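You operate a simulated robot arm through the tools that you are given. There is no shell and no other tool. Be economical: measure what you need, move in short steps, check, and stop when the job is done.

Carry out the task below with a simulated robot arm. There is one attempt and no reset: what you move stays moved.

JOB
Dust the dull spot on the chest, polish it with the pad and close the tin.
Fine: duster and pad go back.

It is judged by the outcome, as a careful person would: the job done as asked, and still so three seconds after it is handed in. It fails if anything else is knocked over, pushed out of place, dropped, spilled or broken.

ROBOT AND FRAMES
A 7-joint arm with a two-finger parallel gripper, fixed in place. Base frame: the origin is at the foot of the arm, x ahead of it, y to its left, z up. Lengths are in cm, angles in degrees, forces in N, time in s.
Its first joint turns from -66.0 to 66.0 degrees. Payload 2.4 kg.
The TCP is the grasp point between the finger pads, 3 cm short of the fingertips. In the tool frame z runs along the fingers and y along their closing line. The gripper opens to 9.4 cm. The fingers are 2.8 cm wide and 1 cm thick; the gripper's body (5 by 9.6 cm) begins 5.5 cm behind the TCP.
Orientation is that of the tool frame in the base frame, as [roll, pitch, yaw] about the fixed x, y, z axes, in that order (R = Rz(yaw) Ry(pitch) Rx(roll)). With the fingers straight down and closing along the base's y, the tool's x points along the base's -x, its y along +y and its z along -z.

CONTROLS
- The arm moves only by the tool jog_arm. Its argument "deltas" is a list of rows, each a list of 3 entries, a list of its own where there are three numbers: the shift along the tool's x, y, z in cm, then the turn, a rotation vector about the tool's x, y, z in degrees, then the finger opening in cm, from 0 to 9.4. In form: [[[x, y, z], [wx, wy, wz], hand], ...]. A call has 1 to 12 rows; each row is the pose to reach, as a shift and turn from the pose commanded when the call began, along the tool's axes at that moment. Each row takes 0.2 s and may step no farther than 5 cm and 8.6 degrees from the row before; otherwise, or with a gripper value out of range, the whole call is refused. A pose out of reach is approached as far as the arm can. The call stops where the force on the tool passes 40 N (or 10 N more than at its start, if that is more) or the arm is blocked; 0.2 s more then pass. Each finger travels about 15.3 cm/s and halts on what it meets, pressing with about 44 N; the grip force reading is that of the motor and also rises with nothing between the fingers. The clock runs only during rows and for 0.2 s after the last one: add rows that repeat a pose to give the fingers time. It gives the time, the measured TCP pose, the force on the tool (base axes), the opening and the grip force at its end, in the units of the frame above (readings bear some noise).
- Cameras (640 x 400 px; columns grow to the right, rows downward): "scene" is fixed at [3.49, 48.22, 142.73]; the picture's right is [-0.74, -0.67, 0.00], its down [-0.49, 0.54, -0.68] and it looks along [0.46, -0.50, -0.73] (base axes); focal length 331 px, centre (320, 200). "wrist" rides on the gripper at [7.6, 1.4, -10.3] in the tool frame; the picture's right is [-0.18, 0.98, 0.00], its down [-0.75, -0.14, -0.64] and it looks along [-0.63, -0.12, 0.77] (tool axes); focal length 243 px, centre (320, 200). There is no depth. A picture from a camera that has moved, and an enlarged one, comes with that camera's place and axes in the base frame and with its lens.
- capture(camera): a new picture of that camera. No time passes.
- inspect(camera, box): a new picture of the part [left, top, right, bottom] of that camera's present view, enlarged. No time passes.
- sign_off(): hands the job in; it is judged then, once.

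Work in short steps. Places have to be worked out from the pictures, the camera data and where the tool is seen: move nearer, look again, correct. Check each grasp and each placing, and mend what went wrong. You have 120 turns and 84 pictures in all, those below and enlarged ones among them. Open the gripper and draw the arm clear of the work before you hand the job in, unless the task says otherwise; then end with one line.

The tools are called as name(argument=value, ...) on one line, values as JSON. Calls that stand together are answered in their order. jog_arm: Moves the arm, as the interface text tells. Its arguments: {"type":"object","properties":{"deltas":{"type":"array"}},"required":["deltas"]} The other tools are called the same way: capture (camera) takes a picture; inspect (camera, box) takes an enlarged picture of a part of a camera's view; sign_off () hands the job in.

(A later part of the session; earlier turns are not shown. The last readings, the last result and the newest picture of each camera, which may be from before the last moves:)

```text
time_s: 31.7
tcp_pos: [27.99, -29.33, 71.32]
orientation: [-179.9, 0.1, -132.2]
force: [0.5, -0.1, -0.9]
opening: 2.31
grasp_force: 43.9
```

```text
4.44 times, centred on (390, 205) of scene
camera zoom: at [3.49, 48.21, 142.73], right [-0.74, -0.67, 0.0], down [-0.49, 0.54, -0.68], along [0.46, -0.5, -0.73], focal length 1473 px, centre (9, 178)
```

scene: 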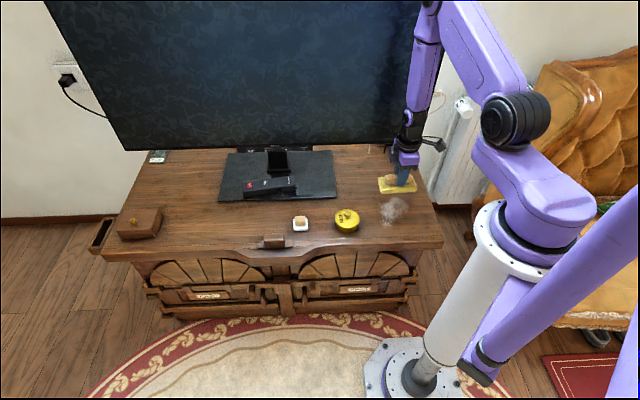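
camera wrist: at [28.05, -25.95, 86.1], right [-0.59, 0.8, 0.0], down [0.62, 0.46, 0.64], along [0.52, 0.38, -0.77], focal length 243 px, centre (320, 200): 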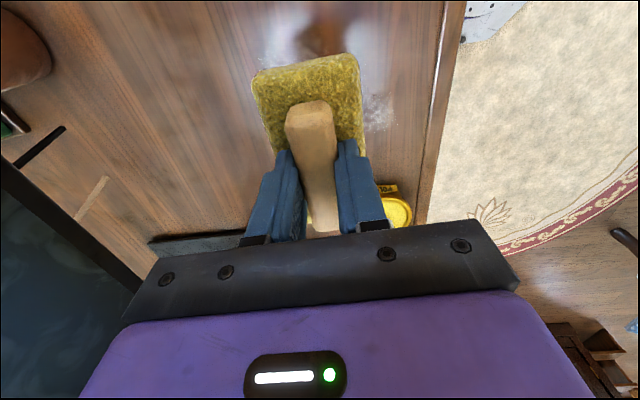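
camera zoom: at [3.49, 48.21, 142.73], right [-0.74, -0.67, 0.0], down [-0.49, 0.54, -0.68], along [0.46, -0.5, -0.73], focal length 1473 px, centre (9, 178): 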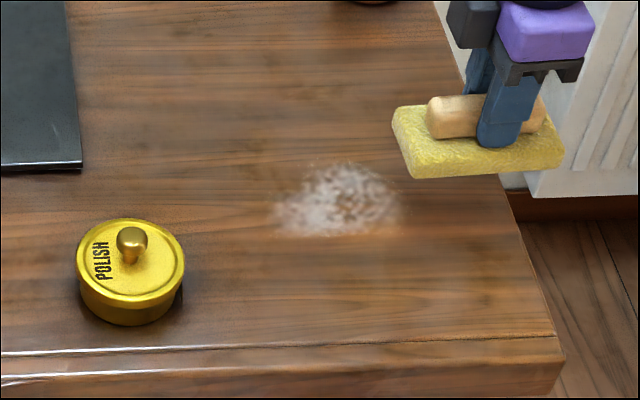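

The front half is clean and a back patch remains, centred at (35.5, -23.2). I'll return over it and scrub there with light pressure.

jog_arm(deltas=[[[-4, -0.6, 0], [0, 0, 0], 1.2], [[-8, -1.2, 1], [0, 0, 0], 1.2], [[-9.6, -1.5, 4], [0, 0, 0], 1.2], [[-9.6, -1.5, 5.8], [0, 0, 0], 1.2], [[-9.6, -1.5, 6.15], [0, 0, 0], 1.2], [[-9.6, -2.3, 6.15], [0, 0, 0], 1.2], [[-9.6, -3.2, 6.15], [0, 0, 0], 1.2], [[-9.6, -4.1, 6.15], [0, 0, 0], 1.2], [[-9.6, -5, 6.15], [0, 0, 0], 1.2], [[-9.6, -5.6, 6.15], [0, 0, 0], 1.2]])

```text
time_s: 33.0
tcp_pos: [35.53, -23.23, 65.21]
orientation: [179.6, -0.1, -132.3]
force: [-2.8, 2.5, 13.7]
opening: 2.31
grasp_force: 44.2
stopped in row 6: the force on the tool passed its limit (the readings are from after the stop); the commanded pose is now the measured one
```

Pressing at about 14 N on the spot. Slow strokes toward the back.

jog_arm(deltas=[[[0, -0.4, -0.05], [0, 0, 0], 1.2], [[0, -1.1, -0.05], [0, 0, 0], 1.2], [[0, -1.8, -0.05], [0, 0, 0], 1.2], [[0, -2.5, -0.05], [0, 0, 0], 1.2], [[0, -3.2, -0.05], [0, 0, 0], 1.2], [[0, -3.6, -0.05], [0, 0, 0], 1.2], [[0, -3.3, -0.05], [0, 0, 0], 1.2], [[0, -2.6, -0.05], [0, 0, 0], 1.2], [[0, -1.9, -0.05], [0, 0, 0], 1.2], [[0, -1.2, -0.05], [0, 0, 0], 1.2], [[0, -0.5, -0.05], [0, 0, 0], 1.2], [[0, 0.2, -0.05], [0, 0, 0], 1.2]])

```text
time_s: 35.6
tcp_pos: [35.43, -22.97, 65.21]
orientation: [179.6, -0.2, -132.2]
force: [0.9, -0.2, -1.5]
opening: 2.3
grasp_force: 44.1
```

jog_arm(deltas=[[[0, 0.5, 0.06], [0, 0, 0], 1.2], [[0, 1.2, 0.1], [0, 0, 0], 1.2], [[0, 1.9, 0.1], [0, 0, 0], 1.2], [[0, 1.5, 0.1], [0, 0, 0], 1.2], [[0, 0.8, 0.1], [0, 0, 0], 1.2], [[0, 0.1, 0.1], [0, 0, 0], 1.2], [[0, -0.6, 0.1], [0, 0, 0], 1.2], [[0, -1.3, 0.1], [0, 0, 0], 1.2], [[0, -2, 0.1], [0, 0, 0], 1.2], [[0, -2.7, 0.1], [0, 0, 0], 1.2], [[0, -3.4, 0.1], [0, 0, 0], 1.2], [[0, -4.1, 0.1], [0, 0, 0], 1.2]])

inspect(camera="scene", box=[330, 160, 450, 250])

```text
time_s: 36.7
tcp_pos: [34.12, -21.92, 65.16]
orientation: [178.9, -0.1, -131.8]
force: [-3.1, 1.0, 14.6]
opening: 2.28
grasp_force: 44.0
stopped in row 5: the force on the tool passed its limit (the readings are from after the stop); the commanded pose is now the measured one
```

```text
4.44 times, centred on (390, 205) of scene
camera zoom: at [3.46, 48.23, 142.72], right [-0.74, -0.67, 0.0], down [-0.49, 0.54, -0.68], along [0.46, -0.5, -0.73], focal length 1473 px, centre (9, 178)
```

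zoom: 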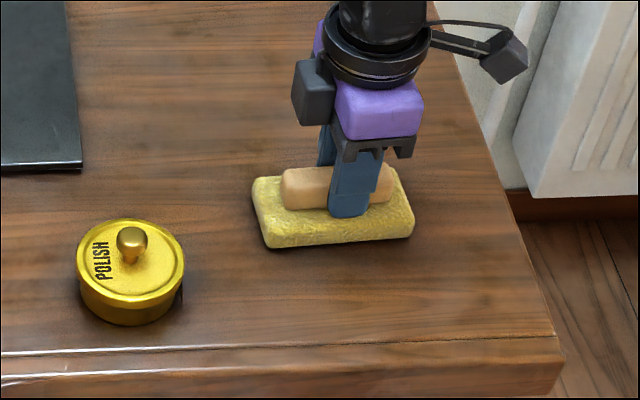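

Force trips again on the reversal, but the spot seems much clearer. One more slow back stroke, correcting the roll, then a look.

jog_arm(deltas=[[[0, -0.3, -0.06], [0.5, 0, 0], 1.2], [[0, -0.9, -0.06], [0.9, 0, 0], 1.2], [[0, -1.6, -0.06], [1, 0, 0], 1.2], [[0, -2.3, -0.04], [1, 0, 0], 1.2], [[0, -3, -0.04], [1, 0, 0], 1.2], [[0, -3.7, -0.04], [1, 0, 0], 1.2], [[0, -4.4, -0.04], [1, 0, 0], 1.2], [[0, -5.1, -0.04], [1, 0, 0], 1.2], [[0, -5.5, -0.5], [1, 0, 0], 1.2], [[2, -5.5, -4], [1, 0, 0], 1.2], [[6, -5.5, -6], [1, 0, 0], 1.2], [[10, -5.5, -6], [1, 0, 0], 1.2]])

inspect(camera="scene", box=[330, 160, 450, 250])

```text
time_s: 39.3
tcp_pos: [31.8, -33.13, 71.32]
orientation: [180.0, -0.2, -131.8]
force: [-0.8, 0.7, -1.0]
opening: 2.3
grasp_force: 44.5
```

```text
4.44 times, centred on (390, 205) of scene
camera zoom: at [3.49, 48.22, 142.73], right [-0.74, -0.67, 0.0], down [-0.49, 0.54, -0.68], along [0.46, -0.5, -0.73], focal length 1473 px, centre (9, 178)
```

zoom: 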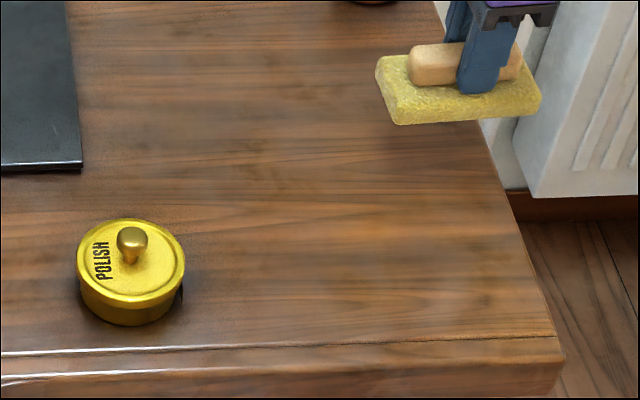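

The dust is gone. Now I'll carry the duster back to its place at z≈76.

jog_arm(deltas=[[[0, 0, -4.5], [0, 0, 0], 1.2], [[-4.9, 0.85, -4.5], [0, 0, 0], 1.2], [[-9.8, 1.7, -4.5], [0, 0, 0], 1.2], [[-14.7, 2.55, -4.5], [0, 0, 0], 1.2], [[-19.6, 3.4, -4.5], [0, 0, 0], 1.2], [[-24.5, 4.3, -4.5], [0, 0, 0], 1.2], [[-29.4, 5.15, -4.5], [0, 0, 0], 1.2], [[-34.3, 6, -4.5], [0, 0, 0], 1.2], [[-39.2, 6.85, -4.5], [0, 0, 0], 1.2], [[-44.1, 7.7, -4.5], [0, 0, 0], 1.2], [[-49, 8.6, -4.5], [0, 0, 0], 1.2], [[-53.9, 9.45, -4.5], [0, 0, 0], 1.2]])

```text
time_s: 41.9
tcp_pos: [60.76, 13.17, 75.12]
orientation: [179.9, -0.3, -132.0]
force: [-0.5, -0.5, -0.4]
opening: 2.34
grasp_force: 44.3
```

Lower to just above the surface and compare with the original picture.

jog_arm(deltas=[[[0, 0, 4], [0, 0, 0], 1.2], [[0, 0, 7.5], [0, 0, 0], 1.2], [[0, 0, 9.5], [0, 0, 0], 1.2], [[0, 0, 9.8], [0, 0, 0], 1.2], [[0, 0, 9.8], [0, 0, 0], 1.2]])

inspect(camera="scene", box=[220, 190, 300, 250])

```text
time_s: 43.1
tcp_pos: [60.77, 13.27, 65.48]
orientation: [180.0, -0.3, -131.8]
force: [-0.3, -1.4, -1.4]
opening: 2.28
grasp_force: 43.9
```

```text
6.67 times, centred on (260, 220) of scene
camera zoom: at [3.49, 48.22, 142.73], right [-0.74, -0.67, 0.0], down [-0.49, 0.54, -0.68], along [0.46, -0.5, -0.73], focal length 2209 px, centre (720, 67)
```

zoom: 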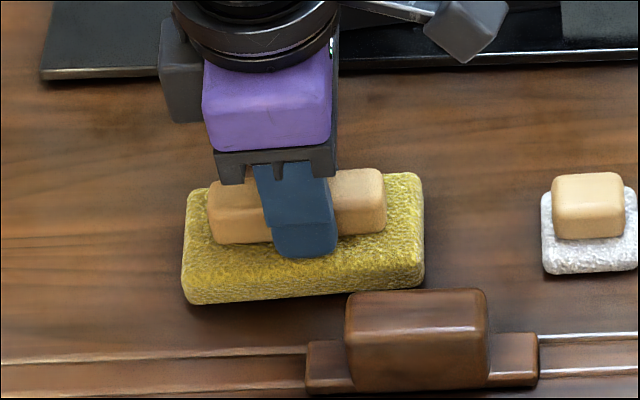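

It matches the original footprint within a couple of millimetres. I'll set it down, release and rise.

jog_arm(deltas=[[[0, 0.15, 0.2], [0, 0, 0], 1.2], [[0, 0.15, 0.35], [0, 0, 0], 1.2], [[0, 0.15, 0.35], [0, 0, 0], 3.4], [[0, 0.15, 0.3], [0, 0, 0], 4.6], [[0, 0.15, -1], [0, 0, 0], 4.6], [[0, 0.15, -5], [0, 0, 0], 4.6], [[0, 0.15, -8], [0, 0, 0], 4.6], [[0, 0.15, -8], [0, 0, 0], 4.6]])

inspect(camera="scene", box=[220, 190, 300, 250])

```text
time_s: 44.9
tcp_pos: [60.58, 13.52, 73.43]
orientation: [180.0, -0.2, -131.9]
force: [0.0, 0.1, 0.3]
opening: 4.6
grasp_force: 0.0
```

```text
6.67 times, centred on (260, 220) of scene
camera zoom: at [3.49, 48.22, 142.73], right [-0.74, -0.67, 0.0], down [-0.49, 0.54, -0.68], along [0.46, -0.5, -0.73], focal length 2209 px, centre (720, 67)
```

zoom: 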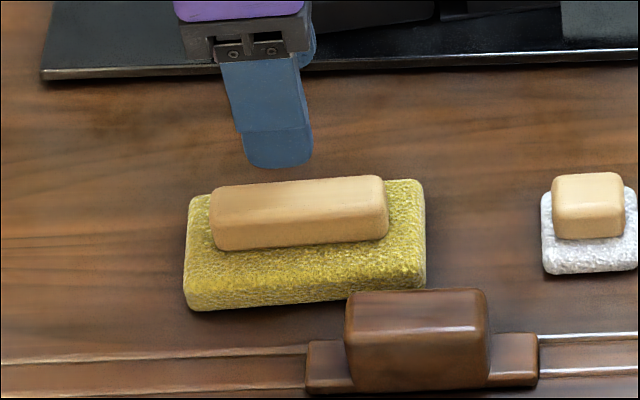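

The duster is back in place. Next the tin: I'll move above its knob at about (41.5, -6.1) to look.

jog_arm(deltas=[[[4.5, 0.2, -1.5], [0, 0, 0], 5], [[9, 0.4, -1.5], [0, 0, 0], 5], [[13.5, 0.6, -1.5], [0, 0, 0], 5], [[18, 0.8, -1.5], [0, 0, 0], 5], [[22.7, 1, -1.5], [0, 0, 0], 5], [[27.4, 1.2, -1.5], [0, 0, 0], 5], [[27.4, 1.2, -1.5], [0, 0, 0], 5]])

inspect(camera="wrist", box=[200, 20, 440, 230])

inspect(camera="scene", box=[310, 180, 390, 240])

```text
time_s: 46.5
tcp_pos: [41.5, -6.19, 74.96]
orientation: [-180.0, -0.3, -131.9]
force: [-0.2, -0.1, 0.4]
opening: 5.0
grasp_force: 0.0
```

```text
1.90 times, centred on (320, 125) of wrist
camera zoom: at [35.43, -10.89, 85.41], right [-0.61, 0.79, 0.0], down [0.61, 0.47, 0.64], along [0.51, 0.39, -0.77], focal length 462 px, centre (320, 343)
```

zoom: 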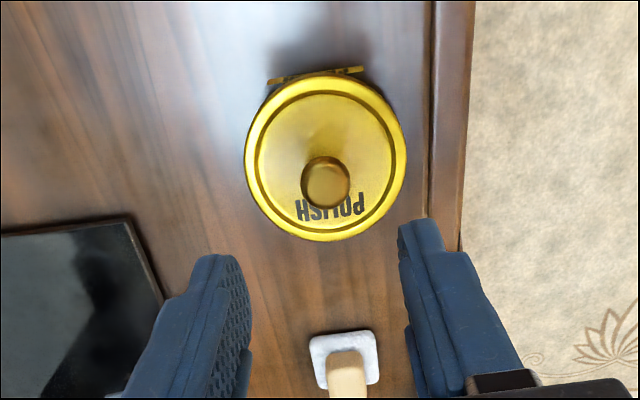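

```text
6.67 times, centred on (350, 210) of scene
camera zoom: at [3.49, 48.21, 142.73], right [-0.74, -0.67, 0.0], down [-0.49, 0.54, -0.68], along [0.46, -0.5, -0.73], focal length 2209 px, centre (120, 133)
```

zoom: 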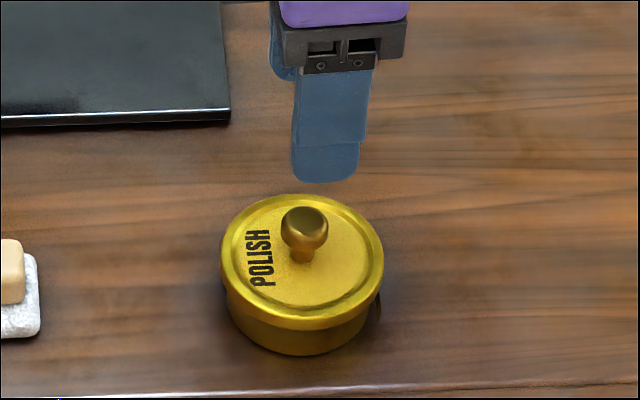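

Knob is nearly below: about (41.2, -6.3), top around z≈66. I'll lower to just above the knob.

jog_arm(deltas=[[[0.3, 0.1, 3], [0, 0.3, 0], 4.4], [[0.3, 0.1, 5.3], [0, 0.3, 0], 4.4], [[0.3, 0.1, 5.3], [0, 0.3, 0], 4.4]])

inspect(camera="wrist", box=[200, 20, 440, 230])

inspect(camera="scene", box=[310, 180, 390, 240])

```text
time_s: 47.3
tcp_pos: [41.27, -6.41, 69.91]
orientation: [180.0, -0.5, -131.8]
force: [0.3, 0.2, -0.9]
opening: 4.42
grasp_force: 0.0
```

```text
1.90 times, centred on (320, 125) of wrist
camera zoom: at [35.27, -10.84, 80.26], right [-0.61, 0.79, 0.0], down [0.61, 0.47, 0.64], along [0.5, 0.39, -0.77], focal length 462 px, centre (320, 343)
```

zoom: 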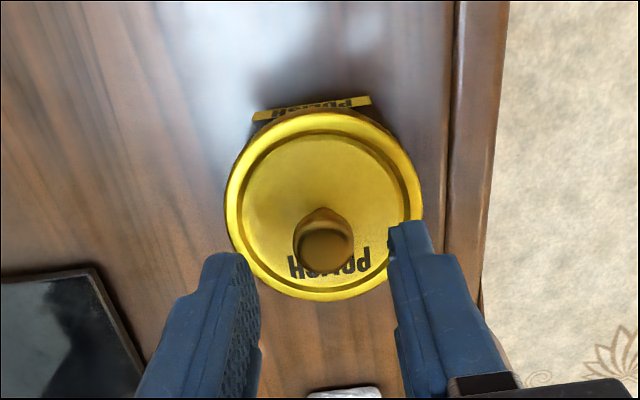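

```text
6.67 times, centred on (350, 210) of scene
camera zoom: at [3.49, 48.22, 142.73], right [-0.74, -0.67, 0.0], down [-0.49, 0.54, -0.68], along [0.46, -0.5, -0.73], focal length 2209 px, centre (120, 133)
```

zoom: 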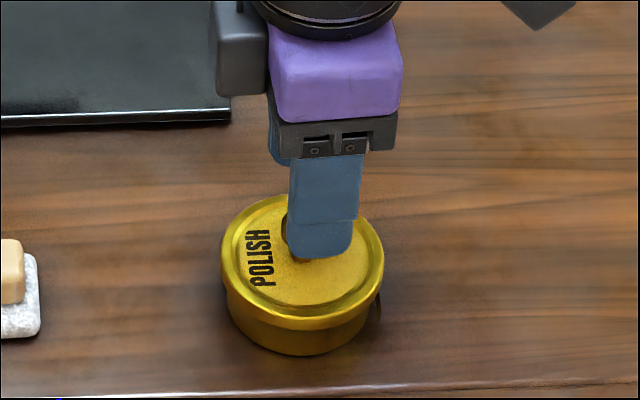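

The knob is centred between the fingers. I'll lower so the tips flank it just above the lid, then close.

jog_arm(deltas=[[[0, 0.15, 1.2], [0, -0.5, 0], 4.4], [[0, 0.15, 2.2], [0, -0.5, 0], 4.4], [[0, 0.15, 2.2], [0, -0.5, 0], 4.4]])

inspect(camera="wrist", box=[200, 20, 440, 230])

inspect(camera="scene", box=[310, 180, 390, 240])

```text
time_s: 48.1
tcp_pos: [41.1, -6.29, 67.77]
orientation: [-180.0, 0.0, -131.9]
force: [0.3, 0.2, -0.1]
opening: 4.39
grasp_force: 0.1
```

```text
1.90 times, centred on (320, 125) of wrist
camera zoom: at [34.99, -10.89, 78.12], right [-0.61, 0.79, 0.0], down [0.61, 0.47, 0.64], along [0.51, 0.39, -0.77], focal length 462 px, centre (320, 343)
```

zoom: 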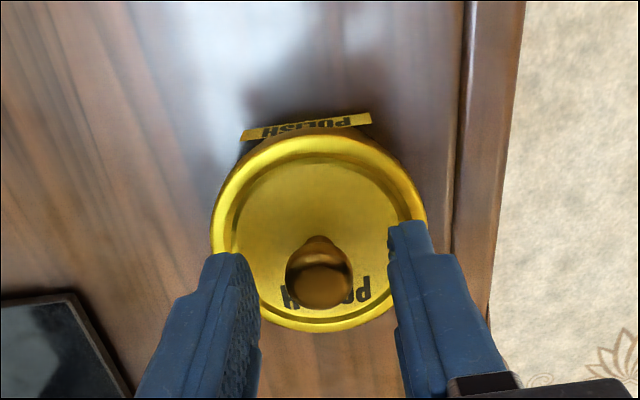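

```text
6.67 times, centred on (350, 210) of scene
camera zoom: at [3.49, 48.22, 142.73], right [-0.74, -0.67, 0.0], down [-0.49, 0.54, -0.68], along [0.46, -0.5, -0.73], focal length 2209 px, centre (120, 133)
```

zoom: 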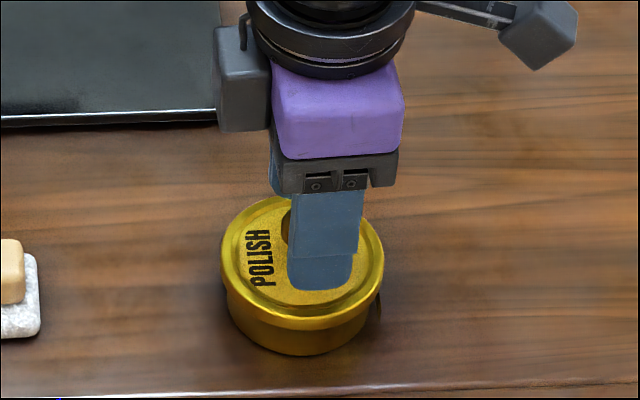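

Centred. I'll close on the knob after a further 0.3.

jog_arm(deltas=[[[0, 0, 0.3], [0, 0, 0], 3.5], [[0, 0, 0.3], [0, 0, 0], 2], [[0, 0, 0.3], [0, 0, 0], 0.8], [[0, 0, 0.3], [0, 0, 0], 0.8]])

```text
time_s: 49.1
tcp_pos: [41.09, -6.31, 67.47]
orientation: [-180.0, 0.0, -131.9]
force: [-1.2, -0.7, 0.2]
opening: 1.86
grasp_force: 44.0
```

Gripping the knob at 1.86 cm with no side load. Lift slowly in a small step to see whether the lid comes free or is hinged.

jog_arm(deltas=[[[0, 0, -0.4], [0, 0, 0], 0.8], [[0, 0, -0.8], [0, 0, 0], 0.8], [[0, 0, -1.2], [0, 0, 0], 0.8], [[0, 0, -1.2], [0, 0, 0], 0.8]])

inspect(camera="scene", box=[310, 180, 390, 240])

```text
time_s: 50.1
tcp_pos: [41.04, -6.19, 68.64]
orientation: [-180.0, 0.0, -131.8]
force: [-0.3, -0.4, -0.5]
opening: 1.84
grasp_force: 43.8
```

```text
6.67 times, centred on (350, 210) of scene
camera zoom: at [3.49, 48.22, 142.73], right [-0.74, -0.67, 0.0], down [-0.49, 0.54, -0.68], along [0.46, -0.5, -0.73], focal length 2209 px, centre (120, 133)
```

zoom: 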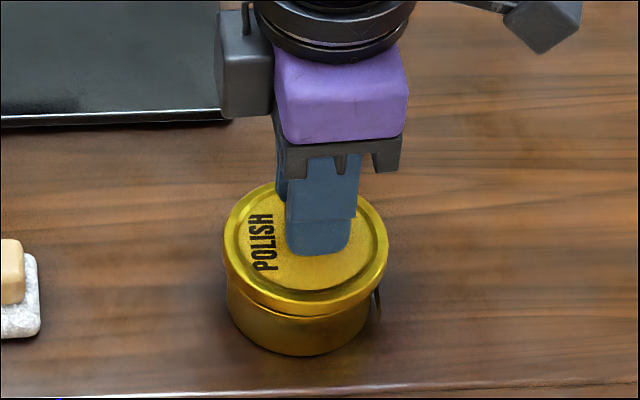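

The lid lifts free, with its seat at TCP (41.1, -6.3, 67.5). I'll raise it and look into the tin.

jog_arm(deltas=[[[0, 0, -3], [0, 0, 0], 0.8], [[0, 0, -6], [0, 0, 0], 0.8], [[1.8, -4, -6], [0, 0, 0], 0.8], [[3.6, -8, -6], [0, 0, 0], 0.8], [[5.4, -12, -6], [0, 0, 0], 0.8], [[7.1, -15.75, -6], [0, 0, 0], 0.8], [[7.1, -15.75, -6], [0, 0, 0], 0.8]])

inspect(camera="scene", box=[290, 140, 430, 245])

```text
time_s: 51.7
tcp_pos: [47.96, -22.12, 74.64]
orientation: [179.9, 0.0, -131.9]
force: [1.2, -0.3, 0.1]
opening: 1.97
grasp_force: 44.1
```

```text
3.81 times, centred on (360, 192) of scene
camera zoom: at [3.49, 48.21, 142.73], right [-0.74, -0.67, 0.0], down [-0.49, 0.54, -0.68], along [0.46, -0.5, -0.73], focal length 1262 px, centre (168, 229)
```

zoom: 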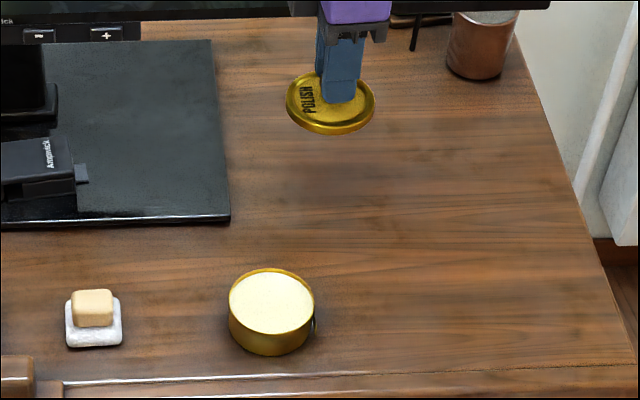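

The tin holds cream polish. I'll lower the lid here, slowing near the surface.

jog_arm(deltas=[[[0, 0, 4], [0, 0, 0], 0.8], [[0, 0, 8], [0, 0, 0], 0.8], [[0, 0, 8.8], [0, 0, 0], 0.8], [[0, 0, 9.1], [0, 0, 0], 0.8], [[0, 0, 9.1], [0, 0, 0], 0.8]])

inspect(camera="scene", box=[330, 130, 430, 205])

```text
time_s: 52.9
tcp_pos: [47.96, -22.06, 65.72]
orientation: [-180.0, 0.0, -131.9]
force: [0.1, 0.3, -0.8]
opening: 1.92
grasp_force: 43.9
```

```text
5.33 times, centred on (380, 168) of scene
camera zoom: at [3.49, 48.22, 142.73], right [-0.74, -0.67, 0.0], down [-0.49, 0.54, -0.68], along [0.46, -0.5, -0.73], focal length 1767 px, centre (0, 373)
```

zoom: 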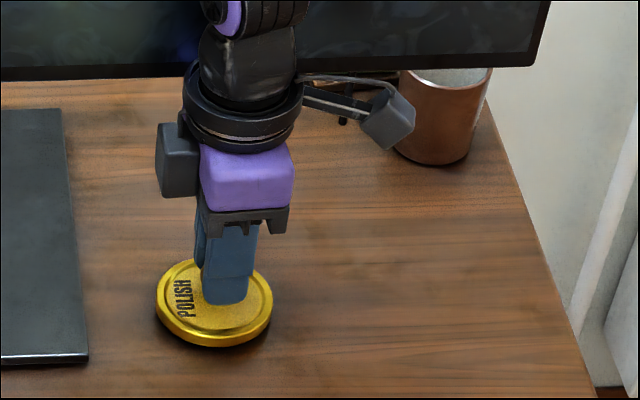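

Still slightly above the wood. I'll go down in small increments until contact.

jog_arm(deltas=[[[0, 0, 0.3], [0, 0, 0], 0.8], [[0, 0, 0.6], [0, 0, 0], 0.8], [[0, 0, 0.9], [0, 0, 0], 0.8]])

```text
time_s: 53.8
tcp_pos: [48.0, -22.11, 64.9]
orientation: [179.8, -0.1, -131.7]
force: [-3.0, 1.3, 11.1]
opening: 1.86
grasp_force: 43.8
stopped in row 3: the force on the tool passed its limit (the readings are from after the stop); the commanded pose is now the measured one
```

Resting on the wood at TCP 64.9. Release, rise, and check.

jog_arm(deltas=[[[0, 0, -0.05], [0, 0, 0], 2.5], [[0, 0, -0.05], [0, 0, 0], 4], [[0, 0, -1.5], [0, 0, 0], 4.4], [[0, 0, -5], [0, 0, 0], 4.4], [[0, 0, -9.5], [0, 0, 0], 4.4], [[0, 0, -9.5], [0, 0, 0], 4.4]])

capture(camera="scene")

```text
time_s: 55.2
tcp_pos: [48.18, -21.95, 74.56]
orientation: [179.9, -0.1, -131.9]
force: [0.0, -0.5, 0.2]
opening: 4.4
grasp_force: 0.0
```

```text
28 pictures are left
```

scene: 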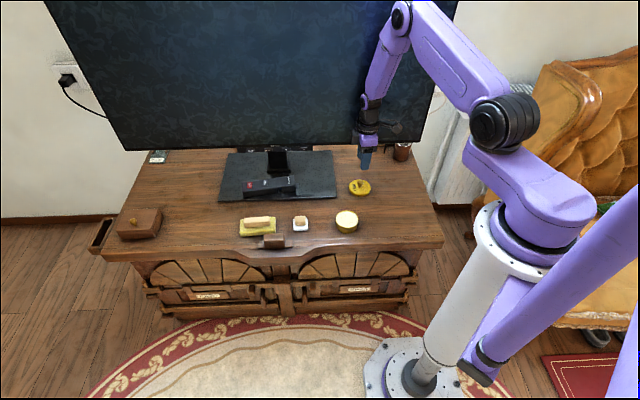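

The lid rests safely at the back. Now on to the pad near (52.2, 3.7).

jog_arm(deltas=[[[-3.6, 2.4, 0], [0, 0, 0.4], 5], [[-7.3, 4.7, 0], [0, 0, 0.8], 5], [[-10.9, 7.1, 0], [0, 0, 1.2], 5], [[-14.5, 9.5, 0], [0, 0, 1.6], 5], [[-18.2, 11.8, 0], [0, 0, 2], 5], [[-21.8, 14.2, 0.5], [0, 0, 2], 5], [[-21.8, 14.2, 2], [0, 0, 2], 5], [[-21.8, 14.2, 2], [0, 0, 2], 5]])

inspect(camera="wrist", box=[200, 20, 440, 230])

```text
time_s: 57.0
tcp_pos: [51.9, 3.65, 72.38]
orientation: [179.9, -0.1, -133.9]
force: [-0.1, 0.2, -0.1]
opening: 5.0
grasp_force: 0.0
```

```text
1.90 times, centred on (320, 125) of wrist
camera zoom: at [45.69, -0.77, 82.74], right [-0.58, 0.81, 0.0], down [0.62, 0.45, 0.64], along [0.52, 0.37, -0.77], focal length 462 px, centre (320, 343)
```

zoom: 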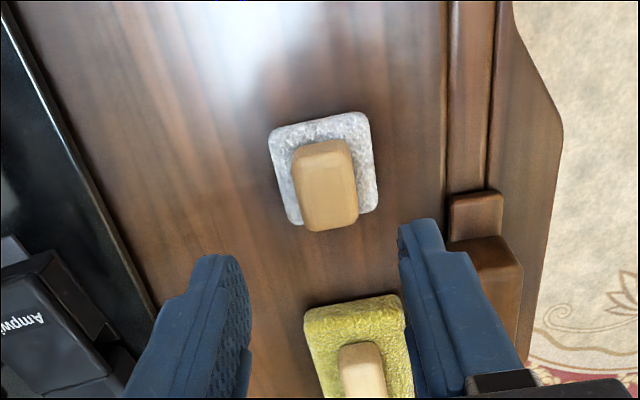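

Pad handle at about (51.7, 3.8), 2.2 cm wide. I'll align and lower the fingers around it.

jog_arm(deltas=[[[0.05, 0.25, 3], [0, 0, 1.5], 4.4], [[0.05, 0.25, 5.5], [0, 0, 1.5], 4.4], [[0.05, 0.25, 6.5], [0, 0, 1.5], 4.4], [[0.05, 0.25, 6.5], [0, 0, 1.5], 4.4]])

inspect(camera="wrist", box=[200, 20, 440, 230])

inspect(camera="scene", box=[260, 190, 340, 250])

```text
time_s: 58.0
tcp_pos: [51.98, 3.88, 65.75]
orientation: [180.0, 0.0, -135.5]
force: [-0.3, 0.3, 0.9]
opening: 4.41
grasp_force: 0.0
```

```text
1.90 times, centred on (320, 125) of wrist
camera zoom: at [45.59, -0.39, 76.16], right [-0.56, 0.83, 0.0], down [0.64, 0.43, 0.64], along [0.53, 0.36, -0.77], focal length 462 px, centre (320, 343)
```

zoom: 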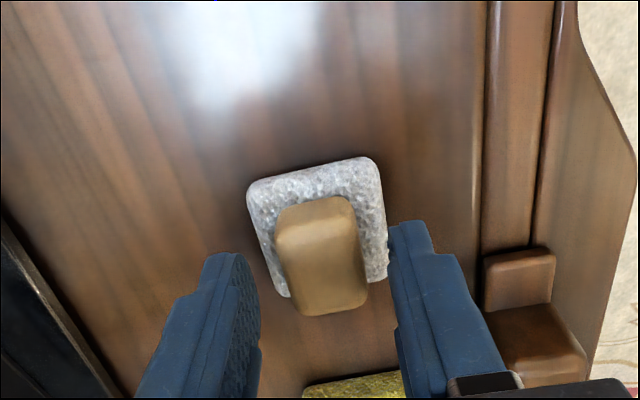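

```text
6.67 times, centred on (300, 220) of scene
camera zoom: at [3.49, 48.22, 142.73], right [-0.74, -0.67, 0.0], down [-0.49, 0.54, -0.68], along [0.46, -0.5, -0.73], focal length 2209 px, centre (453, 67)
```

zoom: 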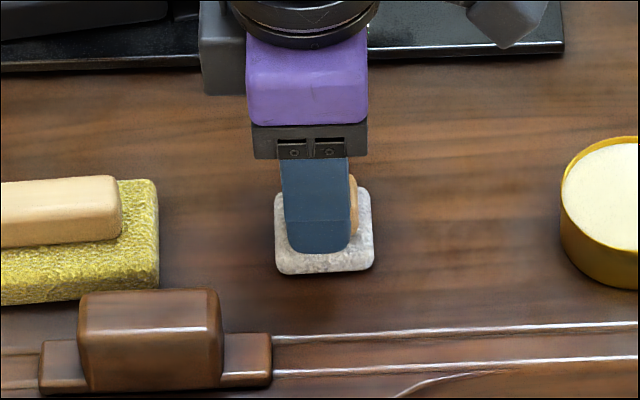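

I'll shift 0.5 along the handle, lower 0.3 more and close.

jog_arm(deltas=[[[0.5, 0.1, 0], [0, 0, 0], 4.4], [[0.5, 0.1, 0.3], [0, 0, 0], 4.4], [[0.5, 0.1, 0.3], [0, 0, 0], 2.6], [[0.5, 0.1, 0.3], [0, 0, 0], 1.2], [[0.5, 0.1, 0.3], [0, 0, 0], 1.2]])

```text
time_s: 59.2
tcp_pos: [51.48, 3.6, 65.5]
orientation: [179.9, 0.0, -135.4]
force: [-1.1, 0.2, 0.0]
opening: 2.48
grasp_force: 44.3
```

Pad gripped. Rest pose: (51.48, 3.60, 65.5), yaw -135.4. Lift and carry it over the tin's centre.

jog_arm(deltas=[[[0, 0, -2], [0, 0, 0], 1.2], [[0, 0, -5.5], [0, 0, 0], 1.2], [[0, 0, -8], [0, 0, 0], 1.2], [[4.8, 0.1, -8], [0, 0, 0], 1.2], [[9.6, 0.2, -8], [0, 0, 0], 1.2], [[14.35, 0.25, -8], [0, 0, 0], 1.2], [[14.35, 0.25, -6], [0, 0, 0], 1.2], [[14.35, 0.25, -6], [0, 0, 0], 1.2]])

inspect(camera="scene", box=[300, 180, 380, 240])

inspect(camera="wrist", box=[200, 20, 440, 230])

```text
time_s: 61.0
tcp_pos: [41.12, -6.38, 71.4]
orientation: [179.9, 0.0, -135.4]
force: [0.0, -0.9, -0.8]
opening: 2.51
grasp_force: 44.5
```

```text
6.67 times, centred on (340, 210) of scene
camera zoom: at [3.49, 48.21, 142.73], right [-0.74, -0.67, 0.0], down [-0.49, 0.54, -0.68], along [0.46, -0.5, -0.73], focal length 2209 px, centre (187, 133)
```

zoom: 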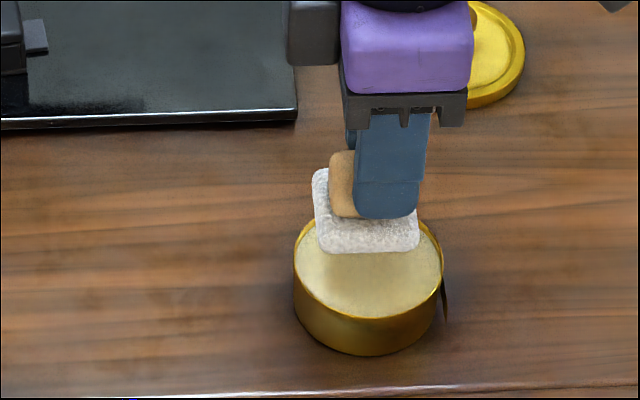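

```text
1.90 times, centred on (320, 125) of wrist
camera zoom: at [34.82, -10.65, 81.75], right [-0.56, 0.83, 0.0], down [0.64, 0.43, 0.64], along [0.53, 0.36, -0.77], focal length 462 px, centre (320, 343)
```

zoom: 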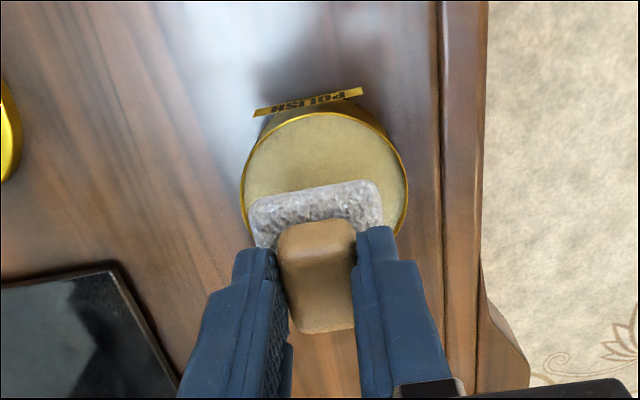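

The pad is nearly centred over the cream. I'll nudge 0.3 forward and lower slowly to touch the polish.

jog_arm(deltas=[[[0.1, 0.3, 1.5], [0, 0, 0], 1.2], [[0.1, 0.3, 2.4], [0, 0, 0], 1.2], [[0.1, 0.3, 2.7], [0, 0, 0], 1.2], [[0.1, 0.3, 2.95], [0, 0, 0], 1.2], [[0.1, 0.3, 2.95], [0, 0, 0], 1.2]])

inspect(camera="scene", box=[300, 180, 380, 240])

```text
time_s: 62.3
tcp_pos: [40.76, -6.14, 68.66]
orientation: [179.9, -0.1, -135.3]
force: [-2.8, -0.6, 11.9]
opening: 2.46
grasp_force: 43.9
stopped in row 5: the force on the tool passed its limit (the readings are from after the stop); the commanded pose is now the measured one
```

```text
6.67 times, centred on (340, 210) of scene
camera zoom: at [3.47, 48.22, 142.73], right [-0.74, -0.67, 0.0], down [-0.49, 0.54, -0.68], along [0.46, -0.5, -0.73], focal length 2209 px, centre (187, 133)
```

zoom: 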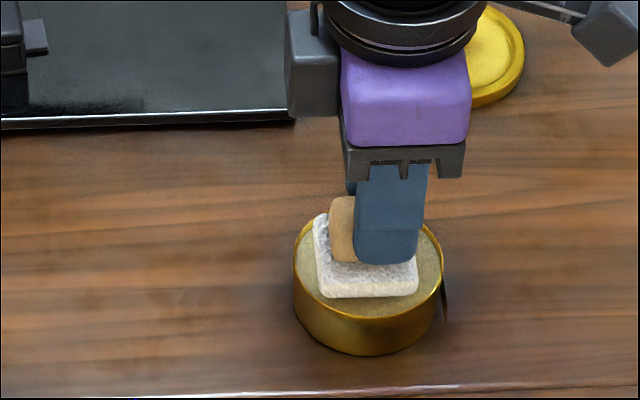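

The pad is on the cream inside the rim. I'll do a small dab, then lift and check the tin and pad.

jog_arm(deltas=[[[0.25, 0, -0.03], [0, 0, 0], 1.2], [[0.45, 0, -0.03], [0, 0, 0], 1.2], [[0.2, 0, -0.03], [0, 0, 0], 1.2], [[0.2, 0, -0.4], [0, 0, 0], 1.2], [[0.2, 0, -2], [0, 0, 0], 1.2], [[0.2, 0, -5], [0, 0, 0], 1.2], [[0.2, 0, -5], [0, 0, 0], 1.2]])

inspect(camera="scene", box=[300, 170, 390, 240])

```text
time_s: 63.9
tcp_pos: [40.58, -6.29, 73.59]
orientation: [179.9, 0.0, -135.3]
force: [0.5, -0.6, -0.5]
opening: 2.48
grasp_force: 44.0
```

```text
5.71 times, centred on (345, 205) of scene
camera zoom: at [3.49, 48.22, 142.73], right [-0.74, -0.67, 0.0], down [-0.49, 0.54, -0.68], along [0.46, -0.5, -0.73], focal length 1893 px, centre (177, 171)
```

zoom: 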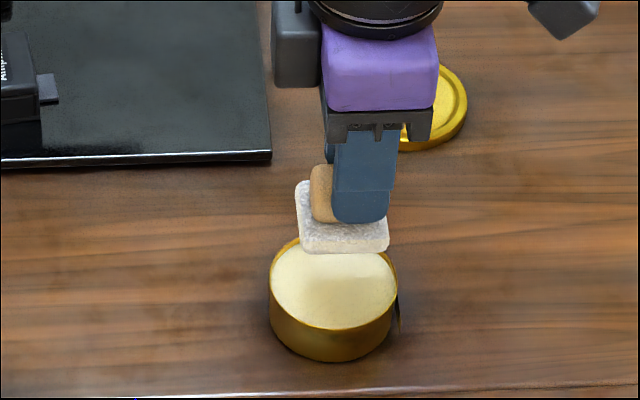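

The tin is undisturbed. Next, carry the pad to the spot and lower to near contact.

jog_arm(deltas=[[[3.9, -1.7, 0], [0, 0, 0], 1.2], [[7.7, -3.5, 0], [0, 0, 0], 1.2], [[11.5, -5.2, 0], [0, 0, 0], 1.2], [[15.3, -6.95, 0], [0, 0, 0], 1.2], [[15.3, -6.95, 4], [0, 0, 0], 1.2], [[15.3, -6.95, 7], [0, 0, 0], 1.2], [[15.3, -6.95, 7.9], [0, 0, 0], 1.2], [[15.3, -6.95, 8.1], [0, 0, 0], 1.2], [[15.3, -6.95, 8.1], [0, 0, 0], 1.2]])

```text
time_s: 65.9
tcp_pos: [34.61, -22.09, 65.57]
orientation: [-180.0, 0.0, -135.4]
force: [-1.0, -1.2, 5.3]
opening: 2.45
grasp_force: 44.1
```

Light contact (5 N) at the spot centre. I'll polish with a slow serpentine.

jog_arm(deltas=[[[0.8, 0, 0.04], [0, 0, 0], 1.2], [[1.8, 0, 0.04], [0, 0, 0], 1.2], [[2.8, 0, 0.04], [0, 0, 0], 1.2], [[3.6, 0.3, 0.04], [0, 0, 0], 1.2], [[4, 1.2, 0.04], [0, 0, 0], 1.2], [[3.6, 2.2, 0.04], [0, 0, 0], 1.2], [[2.6, 2.5, 0.04], [0, 0, 0], 1.2], [[1.5, 2.5, 0.04], [0, 0, 0], 1.2], [[0.4, 2.5, 0.04], [0, 0, 0], 1.2], [[-0.7, 2.5, 0.04], [0, 0, 0], 1.2], [[-1.8, 2.5, 0.04], [0, 0, 0], 1.2], [[-2.9, 2.5, 0.04], [0, 0, 0], 1.2]])

inspect(camera="scene", box=[330, 160, 450, 250])

```text
time_s: 68.0
tcp_pos: [33.08, -20.19, 65.64]
orientation: [179.9, -0.2, -135.5]
force: [0.7, 1.1, 12.2]
opening: 2.49
grasp_force: 43.5
stopped in row 10: the force on the tool passed its limit (the readings are from after the stop); the commanded pose is now the measured one
```

```text
4.44 times, centred on (390, 205) of scene
camera zoom: at [3.47, 48.23, 142.72], right [-0.74, -0.67, 0.0], down [-0.49, 0.54, -0.68], along [0.46, -0.5, -0.73], focal length 1473 px, centre (9, 178)
```

zoom: 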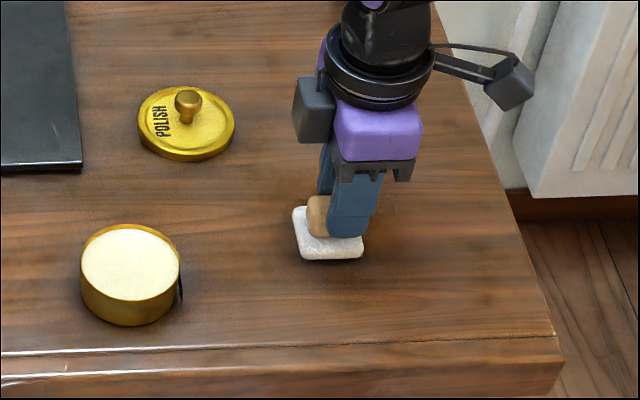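

It seems to be restoring shine (a warmer patch on the right). Continue toward the left and front.

jog_arm(deltas=[[[-0.7, 0, -0.02], [0, 0, 0], 1.2], [[-1.6, 0, -0.02], [0, 0, 0], 1.2], [[-2.5, 0, -0.02], [0, 0, 0], 1.2], [[-3.4, 0.2, -0.02], [0, 0, 0], 1.2], [[-3.7, 1, -0.02], [0, 0, 0], 1.2], [[-3.5, 1.9, -0.02], [0, 0, 0], 1.2], [[-2.7, 2.4, -0.02], [0, 0, 0], 1.2], [[-1.7, 2.5, -0.02], [0, 0, 0], 1.2], [[-0.7, 2.5, -0.02], [0, 0, 0], 1.2], [[0.3, 2.5, -0.02], [0, 0, 0], 1.2], [[1.3, 2.5, -0.02], [0, 0, 0], 1.2], [[2.3, 2.5, -0.02], [0, 0, 0], 1.2]])

```text
time_s: 70.6
tcp_pos: [29.71, -19.85, 65.51]
orientation: [179.9, 0.0, -135.5]
force: [4.1, 3.9, 16.6]
opening: 2.47
grasp_force: 43.3
```

Good pressure. Next lane: back through the middle to the rear of the spot.

jog_arm(deltas=[[[0.3, -0.6, -0.06], [0, 0, 0], 1.2], [[0.3, -1.6, -0.06], [0, 0, 0], 1.2], [[0.3, -2.6, -0.04], [0, 0, 0], 1.2], [[0.3, -3.6, -0.04], [0, 0, 0], 1.2], [[0.3, -4.6, -0.04], [0, 0, 0], 1.2], [[0.3, -5.6, -0.03], [0, 0, 0], 1.2], [[0.3, -6.6, -0.03], [0, 0, 0], 1.2], [[0, -7.4, -0.03], [0, 0, 0], 1.2], [[-0.9, -7.6, -0.03], [0, 0, 0], 1.2], [[-1.9, -7.6, -0.02], [0, 0, 0], 1.2], [[-2.9, -7.6, -0.02], [0, 0, 0], 1.2], [[-3.9, -7.6, -0.02], [0, 0, 0], 1.2]])

inspect(camera="scene", box=[330, 160, 450, 250])

```text
time_s: 73.2
tcp_pos: [37.72, -22.72, 65.65]
orientation: [179.8, -0.1, -135.5]
force: [-0.6, 0.1, -1.2]
opening: 2.47
grasp_force: 43.9
```

```text
4.44 times, centred on (390, 205) of scene
camera zoom: at [3.49, 48.22, 142.73], right [-0.74, -0.67, 0.0], down [-0.49, 0.54, -0.68], along [0.46, -0.5, -0.73], focal length 1473 px, centre (9, 178)
```

zoom: 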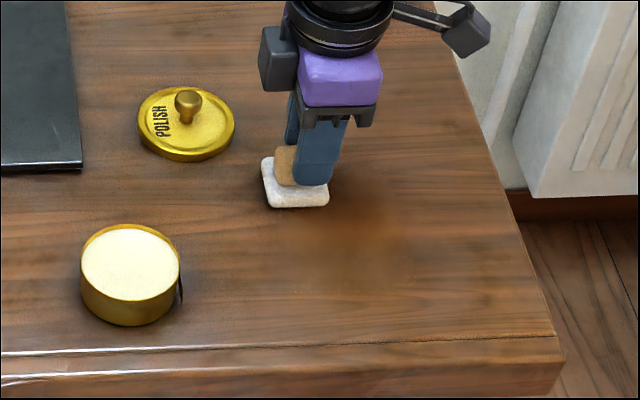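

A warm polished patch is appearing at centre-right. I lost contact here, so I'll press slightly more and work the left and front part.

jog_arm(deltas=[[[0, -0.3, 0.1], [0, 0, 0], 1.2], [[-0.5, -0.6, 0.12], [0, 0, 0], 1.2], [[-0.9, 0.2, 0.12], [0, 0, 0], 1.2], [[-0.9, 1.1, 0.12], [0, 0, 0], 1.2], [[-0.9, 2, 0.12], [0, 0, 0], 1.2], [[-0.9, 2.9, 0.12], [0, 0, 0], 1.2], [[-0.9, 3.8, 0.12], [0, 0, 0], 1.2], [[-0.9, 4.7, 0.12], [0, 0, 0], 1.2], [[-0.9, 5.6, 0.12], [0, 0, 0], 1.2], [[-0.5, 6.5, 0.13], [0, 0, 0], 1.2], [[0.4, 7, 0.13], [0, 0, 0], 1.2], [[1.3, 7, 0.13], [0, 0, 0], 1.2]])

```text
time_s: 75.6
tcp_pos: [33.0, -17.84, 65.53]
orientation: [-180.0, 0.1, -135.2]
force: [-1.2, 0.6, 8.2]
opening: 2.48
grasp_force: 44.4
stopped in row 11: the force on the tool passed its limit (the readings are from after the stop); the commanded pose is now the measured one
```

jog_arm(deltas=[[[0.8, 0.3, 0], [0, 0, 0], 1.2], [[1.7, 0.6, 0], [0, 0, 0], 1.2], [[2.6, 0.5, 0], [0, 0, 0], 1.2], [[2.8, -0.4, 0], [0, 0, 0], 1.2], [[2, -1.2, 0], [0, 0, 0], 1.2], [[1.1, -1.5, 0], [0, 0, 0], 1.2], [[0.3, -2, 0], [0, 0, 0], 1.2], [[0, -2.9, 0], [0, 0, 0], 1.2], [[0, -3.8, 0], [0, 0, 0], 1.2], [[0, -4.7, 0], [0, 0, 0], 1.2], [[0, -5.6, 0], [0, 0, 0], 1.2], [[0, -6.5, 0], [0, 0, 0], 1.2]])

inspect(camera="scene", box=[330, 160, 450, 250])

```text
time_s: 78.2
tcp_pos: [37.73, -22.4, 65.45]
orientation: [-180.0, -0.1, -135.1]
force: [-0.6, 0.0, -1.2]
opening: 2.47
grasp_force: 43.3
```

```text
4.44 times, centred on (390, 205) of scene
camera zoom: at [3.49, 48.22, 142.73], right [-0.74, -0.67, 0.0], down [-0.49, 0.54, -0.68], along [0.46, -0.5, -0.73], focal length 1473 px, centre (9, 178)
```

zoom: 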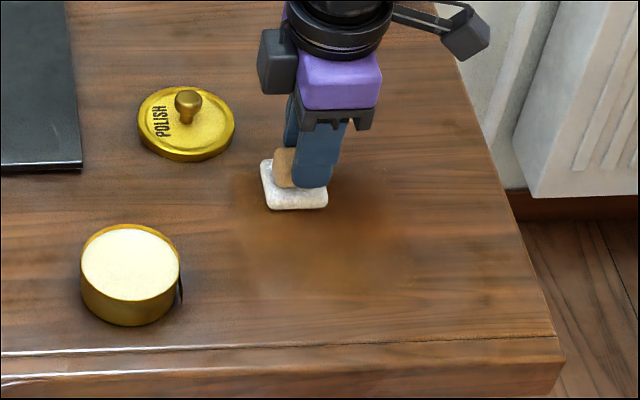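

Coverage is now most of the spot. I'll finish the rear strip with a lane further back, moving right and then returning through the centre.

jog_arm(deltas=[[[0, -0.6, 0.08], [0, 0, 0], 1.2], [[0, -1.4, 0.1], [0, 0, 0], 1.2], [[0.9, -1.7, 0.1], [0, 0, 0], 1.2], [[1.8, -1.7, 0.1], [0, 0, 0], 1.2], [[2.7, -1.7, 0.1], [0, 0, 0], 1.2], [[3.6, -1.7, 0.1], [0, 0, 0], 1.2], [[4.5, -1.7, 0.1], [0, 0, 0], 1.2], [[5.4, -1.5, 0.1], [0, 0, 0], 1.2], [[5.8, -0.6, 0.1], [0, 0, 0], 1.2], [[5.2, 0.2, 0.1], [0, 0, 0], 1.2], [[4.3, 0.5, 0.1], [0, 0, 0], 1.2], [[3.4, 0.5, 0.1], [0, 0, 0], 1.2]])

```text
time_s: 80.8
tcp_pos: [34.36, -24.85, 65.64]
orientation: [179.8, 0.0, -135.5]
force: [-2.0, 0.8, 12.3]
opening: 2.5
grasp_force: 43.9
stopped in row 12: the force on the tool passed its limit (the readings are from after the stop); the commanded pose is now the measured one
```

jog_arm(deltas=[[[-0.7, 0, -0.03], [0, 0, 0], 1.2], [[-1.6, 0.2, -0.03], [0, 0, 0], 1.2], [[-2.5, 0.5, -0.03], [0, 0, 0], 1.2], [[-3, 1.3, -0.02], [0, 0, 0], 1.2], [[-2.6, 2.2, -0.02], [0, 0, 0], 1.2], [[-1.7, 2.5, -0.02], [0, 0, 0], 1.2], [[-0.8, 2.8, -0.02], [0, 0, 0], 1.2], [[0, 3.4, -0.02], [0, 0, 0], 1.2], [[0, 4.3, -0.02], [0, 0, 0], 1.2], [[-0.6, 5.1, -0.02], [0, 0, 0], 1.2], [[-1.5, 5.6, -0.02], [0, 0, 0], 1.2], [[-2.4, 5.8, -0.02], [0, 0, 0], 1.2]])

```text
time_s: 83.4
tcp_pos: [32.13, -19.06, 65.44]
orientation: [179.9, 0.1, -135.5]
force: [-0.5, -1.9, 4.2]
opening: 2.44
grasp_force: 44.4
```

Lift and move aside to view the spot.

jog_arm(deltas=[[[0, 0, -3], [0, 0, 0], 1.2], [[3, -3, -5], [0, 0, 0], 1.2], [[6, -6, -8], [0, 0, 0], 1.2], [[9, -9, -8], [0, 0, 0], 1.2], [[10, -10, -8], [0, 0, 0], 1.2], [[10, -10, -8], [0, 0, 0], 1.2]])

inspect(camera="scene", box=[330, 160, 450, 250])

```text
refused: row 3 steps farther than a row can; nothing moved
```

```text
4.44 times, centred on (390, 205) of scene
camera zoom: at [3.48, 48.21, 142.73], right [-0.74, -0.67, 0.0], down [-0.49, 0.54, -0.68], along [0.46, -0.5, -0.73], focal length 1473 px, centre (9, 178)
```

zoom: 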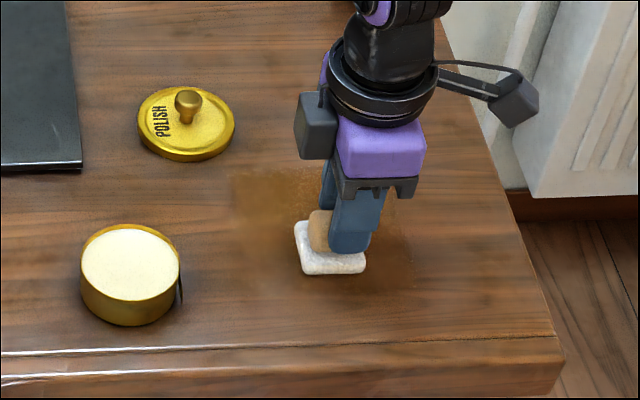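

That call was refused for a too-large step, so I'll redo it with smaller steps.

jog_arm(deltas=[[[0, 0, -3], [0, 0, 0], 1.2], [[2, -2, -6], [0, 0, 0], 1.2], [[5, -5, -8], [0, 0, 0], 1.2], [[8, -8, -8], [0, 0, 0], 1.2], [[10.5, -10.5, -8], [0, 0, 0], 1.2], [[10.5, -10.5, -8], [0, 0, 0], 1.2]])

inspect(camera="scene", box=[330, 160, 450, 250])

```text
time_s: 84.8
tcp_pos: [32.0, -33.88, 73.31]
orientation: [179.8, 0.0, -135.4]
force: [0.5, -0.1, 0.4]
opening: 2.48
grasp_force: 44.2
```

```text
4.44 times, centred on (390, 205) of scene
camera zoom: at [3.49, 48.21, 142.73], right [-0.74, -0.67, 0.0], down [-0.49, 0.54, -0.68], along [0.46, -0.5, -0.73], focal length 1473 px, centre (9, 178)
```

zoom: 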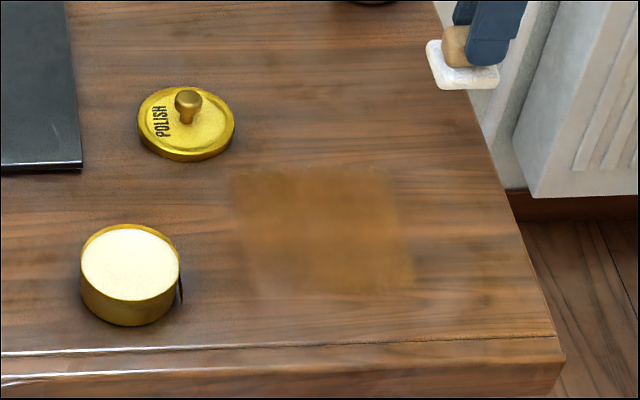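

The treated patch is even and covers the original spot. I'll make one more light pass along the rear and left-front margins where it looks a bit thinner.

jog_arm(deltas=[[[-3.5, 1, 0], [0, 0, 0], 1.2], [[-7.1, 2.1, 3], [0, 0, 0], 1.2], [[-7.1, 2.1, 6.8], [0, 0, 0], 1.2], [[-7.1, 2.1, 7.6], [0, 0, 0], 1.2], [[-7.6, 2.1, 7.72], [0, 0, 0], 1.2], [[-8.5, 2.1, 7.72], [0, 0, 0], 1.2], [[-9.4, 2.1, 7.72], [0, 0, 0], 1.2], [[-10.3, 2.1, 7.72], [0, 0, 0], 1.2], [[-11.2, 2.3, 7.72], [0, 0, 0], 1.2], [[-12.1, 2.6, 7.72], [0, 0, 0], 1.2], [[-12.8, 3.3, 7.74], [0, 0, 0], 1.2], [[-13, 4.2, 7.74], [0, 0, 0], 1.2]])

```text
time_s: 87.4
tcp_pos: [38.21, -21.72, 65.64]
orientation: [179.9, 0.0, -135.4]
force: [0.9, 0.5, -1.2]
opening: 2.45
grasp_force: 44.1
```

jog_arm(deltas=[[[0, 0.5, 0.1], [0, 0, 0], 1.2], [[0, 1.4, 0.13], [0, 0, 0], 1.2], [[0, 2.3, 0.14], [0, 0, 0], 1.2], [[0, 3.2, 0.15], [0, 0, 0], 1.2], [[0, 4.1, 0.15], [0, 0, 0], 1.2], [[0, 5, 0.15], [0, 0, 0], 1.2], [[0, 5.9, 0.15], [0, 0, 0], 1.2], [[0.3, 6.7, 0.15], [0, 0, 0], 1.2], [[1.1, 7, 0.15], [0, 0, 0], 1.2], [[2, 7, 0.15], [0, 0, 0], 1.2], [[2.9, 7, 0.15], [0, 0, 0], 1.2], [[3.8, 7, 0.15], [0, 0, 0], 1.2]])

```text
time_s: 90.0
tcp_pos: [30.86, -19.56, 65.48]
orientation: [-180.0, 0.0, -135.5]
force: [-0.2, -0.3, 0.3]
opening: 2.45
grasp_force: 44.3
```

Done polishing. Now I'll lift and carry the pad back to its rest pose, passing well above the tin.

jog_arm(deltas=[[[0, 0, -4], [0, 0, 0], 1.2], [[0, 0, -9], [0, 0, 0], 1.2], [[-4.4, 0.3, -10], [0, 0, 0], 1.2], [[-8.8, 0.6, -10], [0, 0, 0], 1.2], [[-13.2, 0.9, -10], [0, 0, 0], 1.2], [[-17.6, 1.2, -10], [0, 0, 0], 1.2], [[-22, 1.5, -10], [0, 0, 0], 1.2], [[-26.4, 1.8, -10], [0, 0, 0], 1.2], [[-30.9, 2.06, -10], [0, 0, 0], 1.2], [[-30.9, 2.06, -6], [0, 0, 0], 1.2], [[-30.9, 2.06, -2], [0, 0, 0], 1.2], [[-30.9, 2.06, -1], [0, 0, 0], 1.2]])

inspect(camera="scene", box=[220, 190, 300, 250])

```text
time_s: 92.6
tcp_pos: [51.34, 3.93, 66.66]
orientation: [180.0, 0.0, -135.5]
force: [-0.2, 0.3, -0.2]
opening: 2.44
grasp_force: 44.1
```

```text
6.67 times, centred on (260, 220) of scene
camera zoom: at [3.49, 48.22, 142.73], right [-0.74, -0.67, 0.0], down [-0.49, 0.54, -0.68], along [0.46, -0.5, -0.73], focal length 2209 px, centre (720, 67)
```

zoom: 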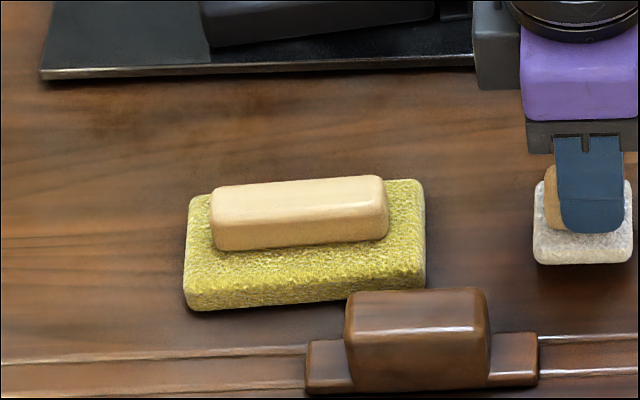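

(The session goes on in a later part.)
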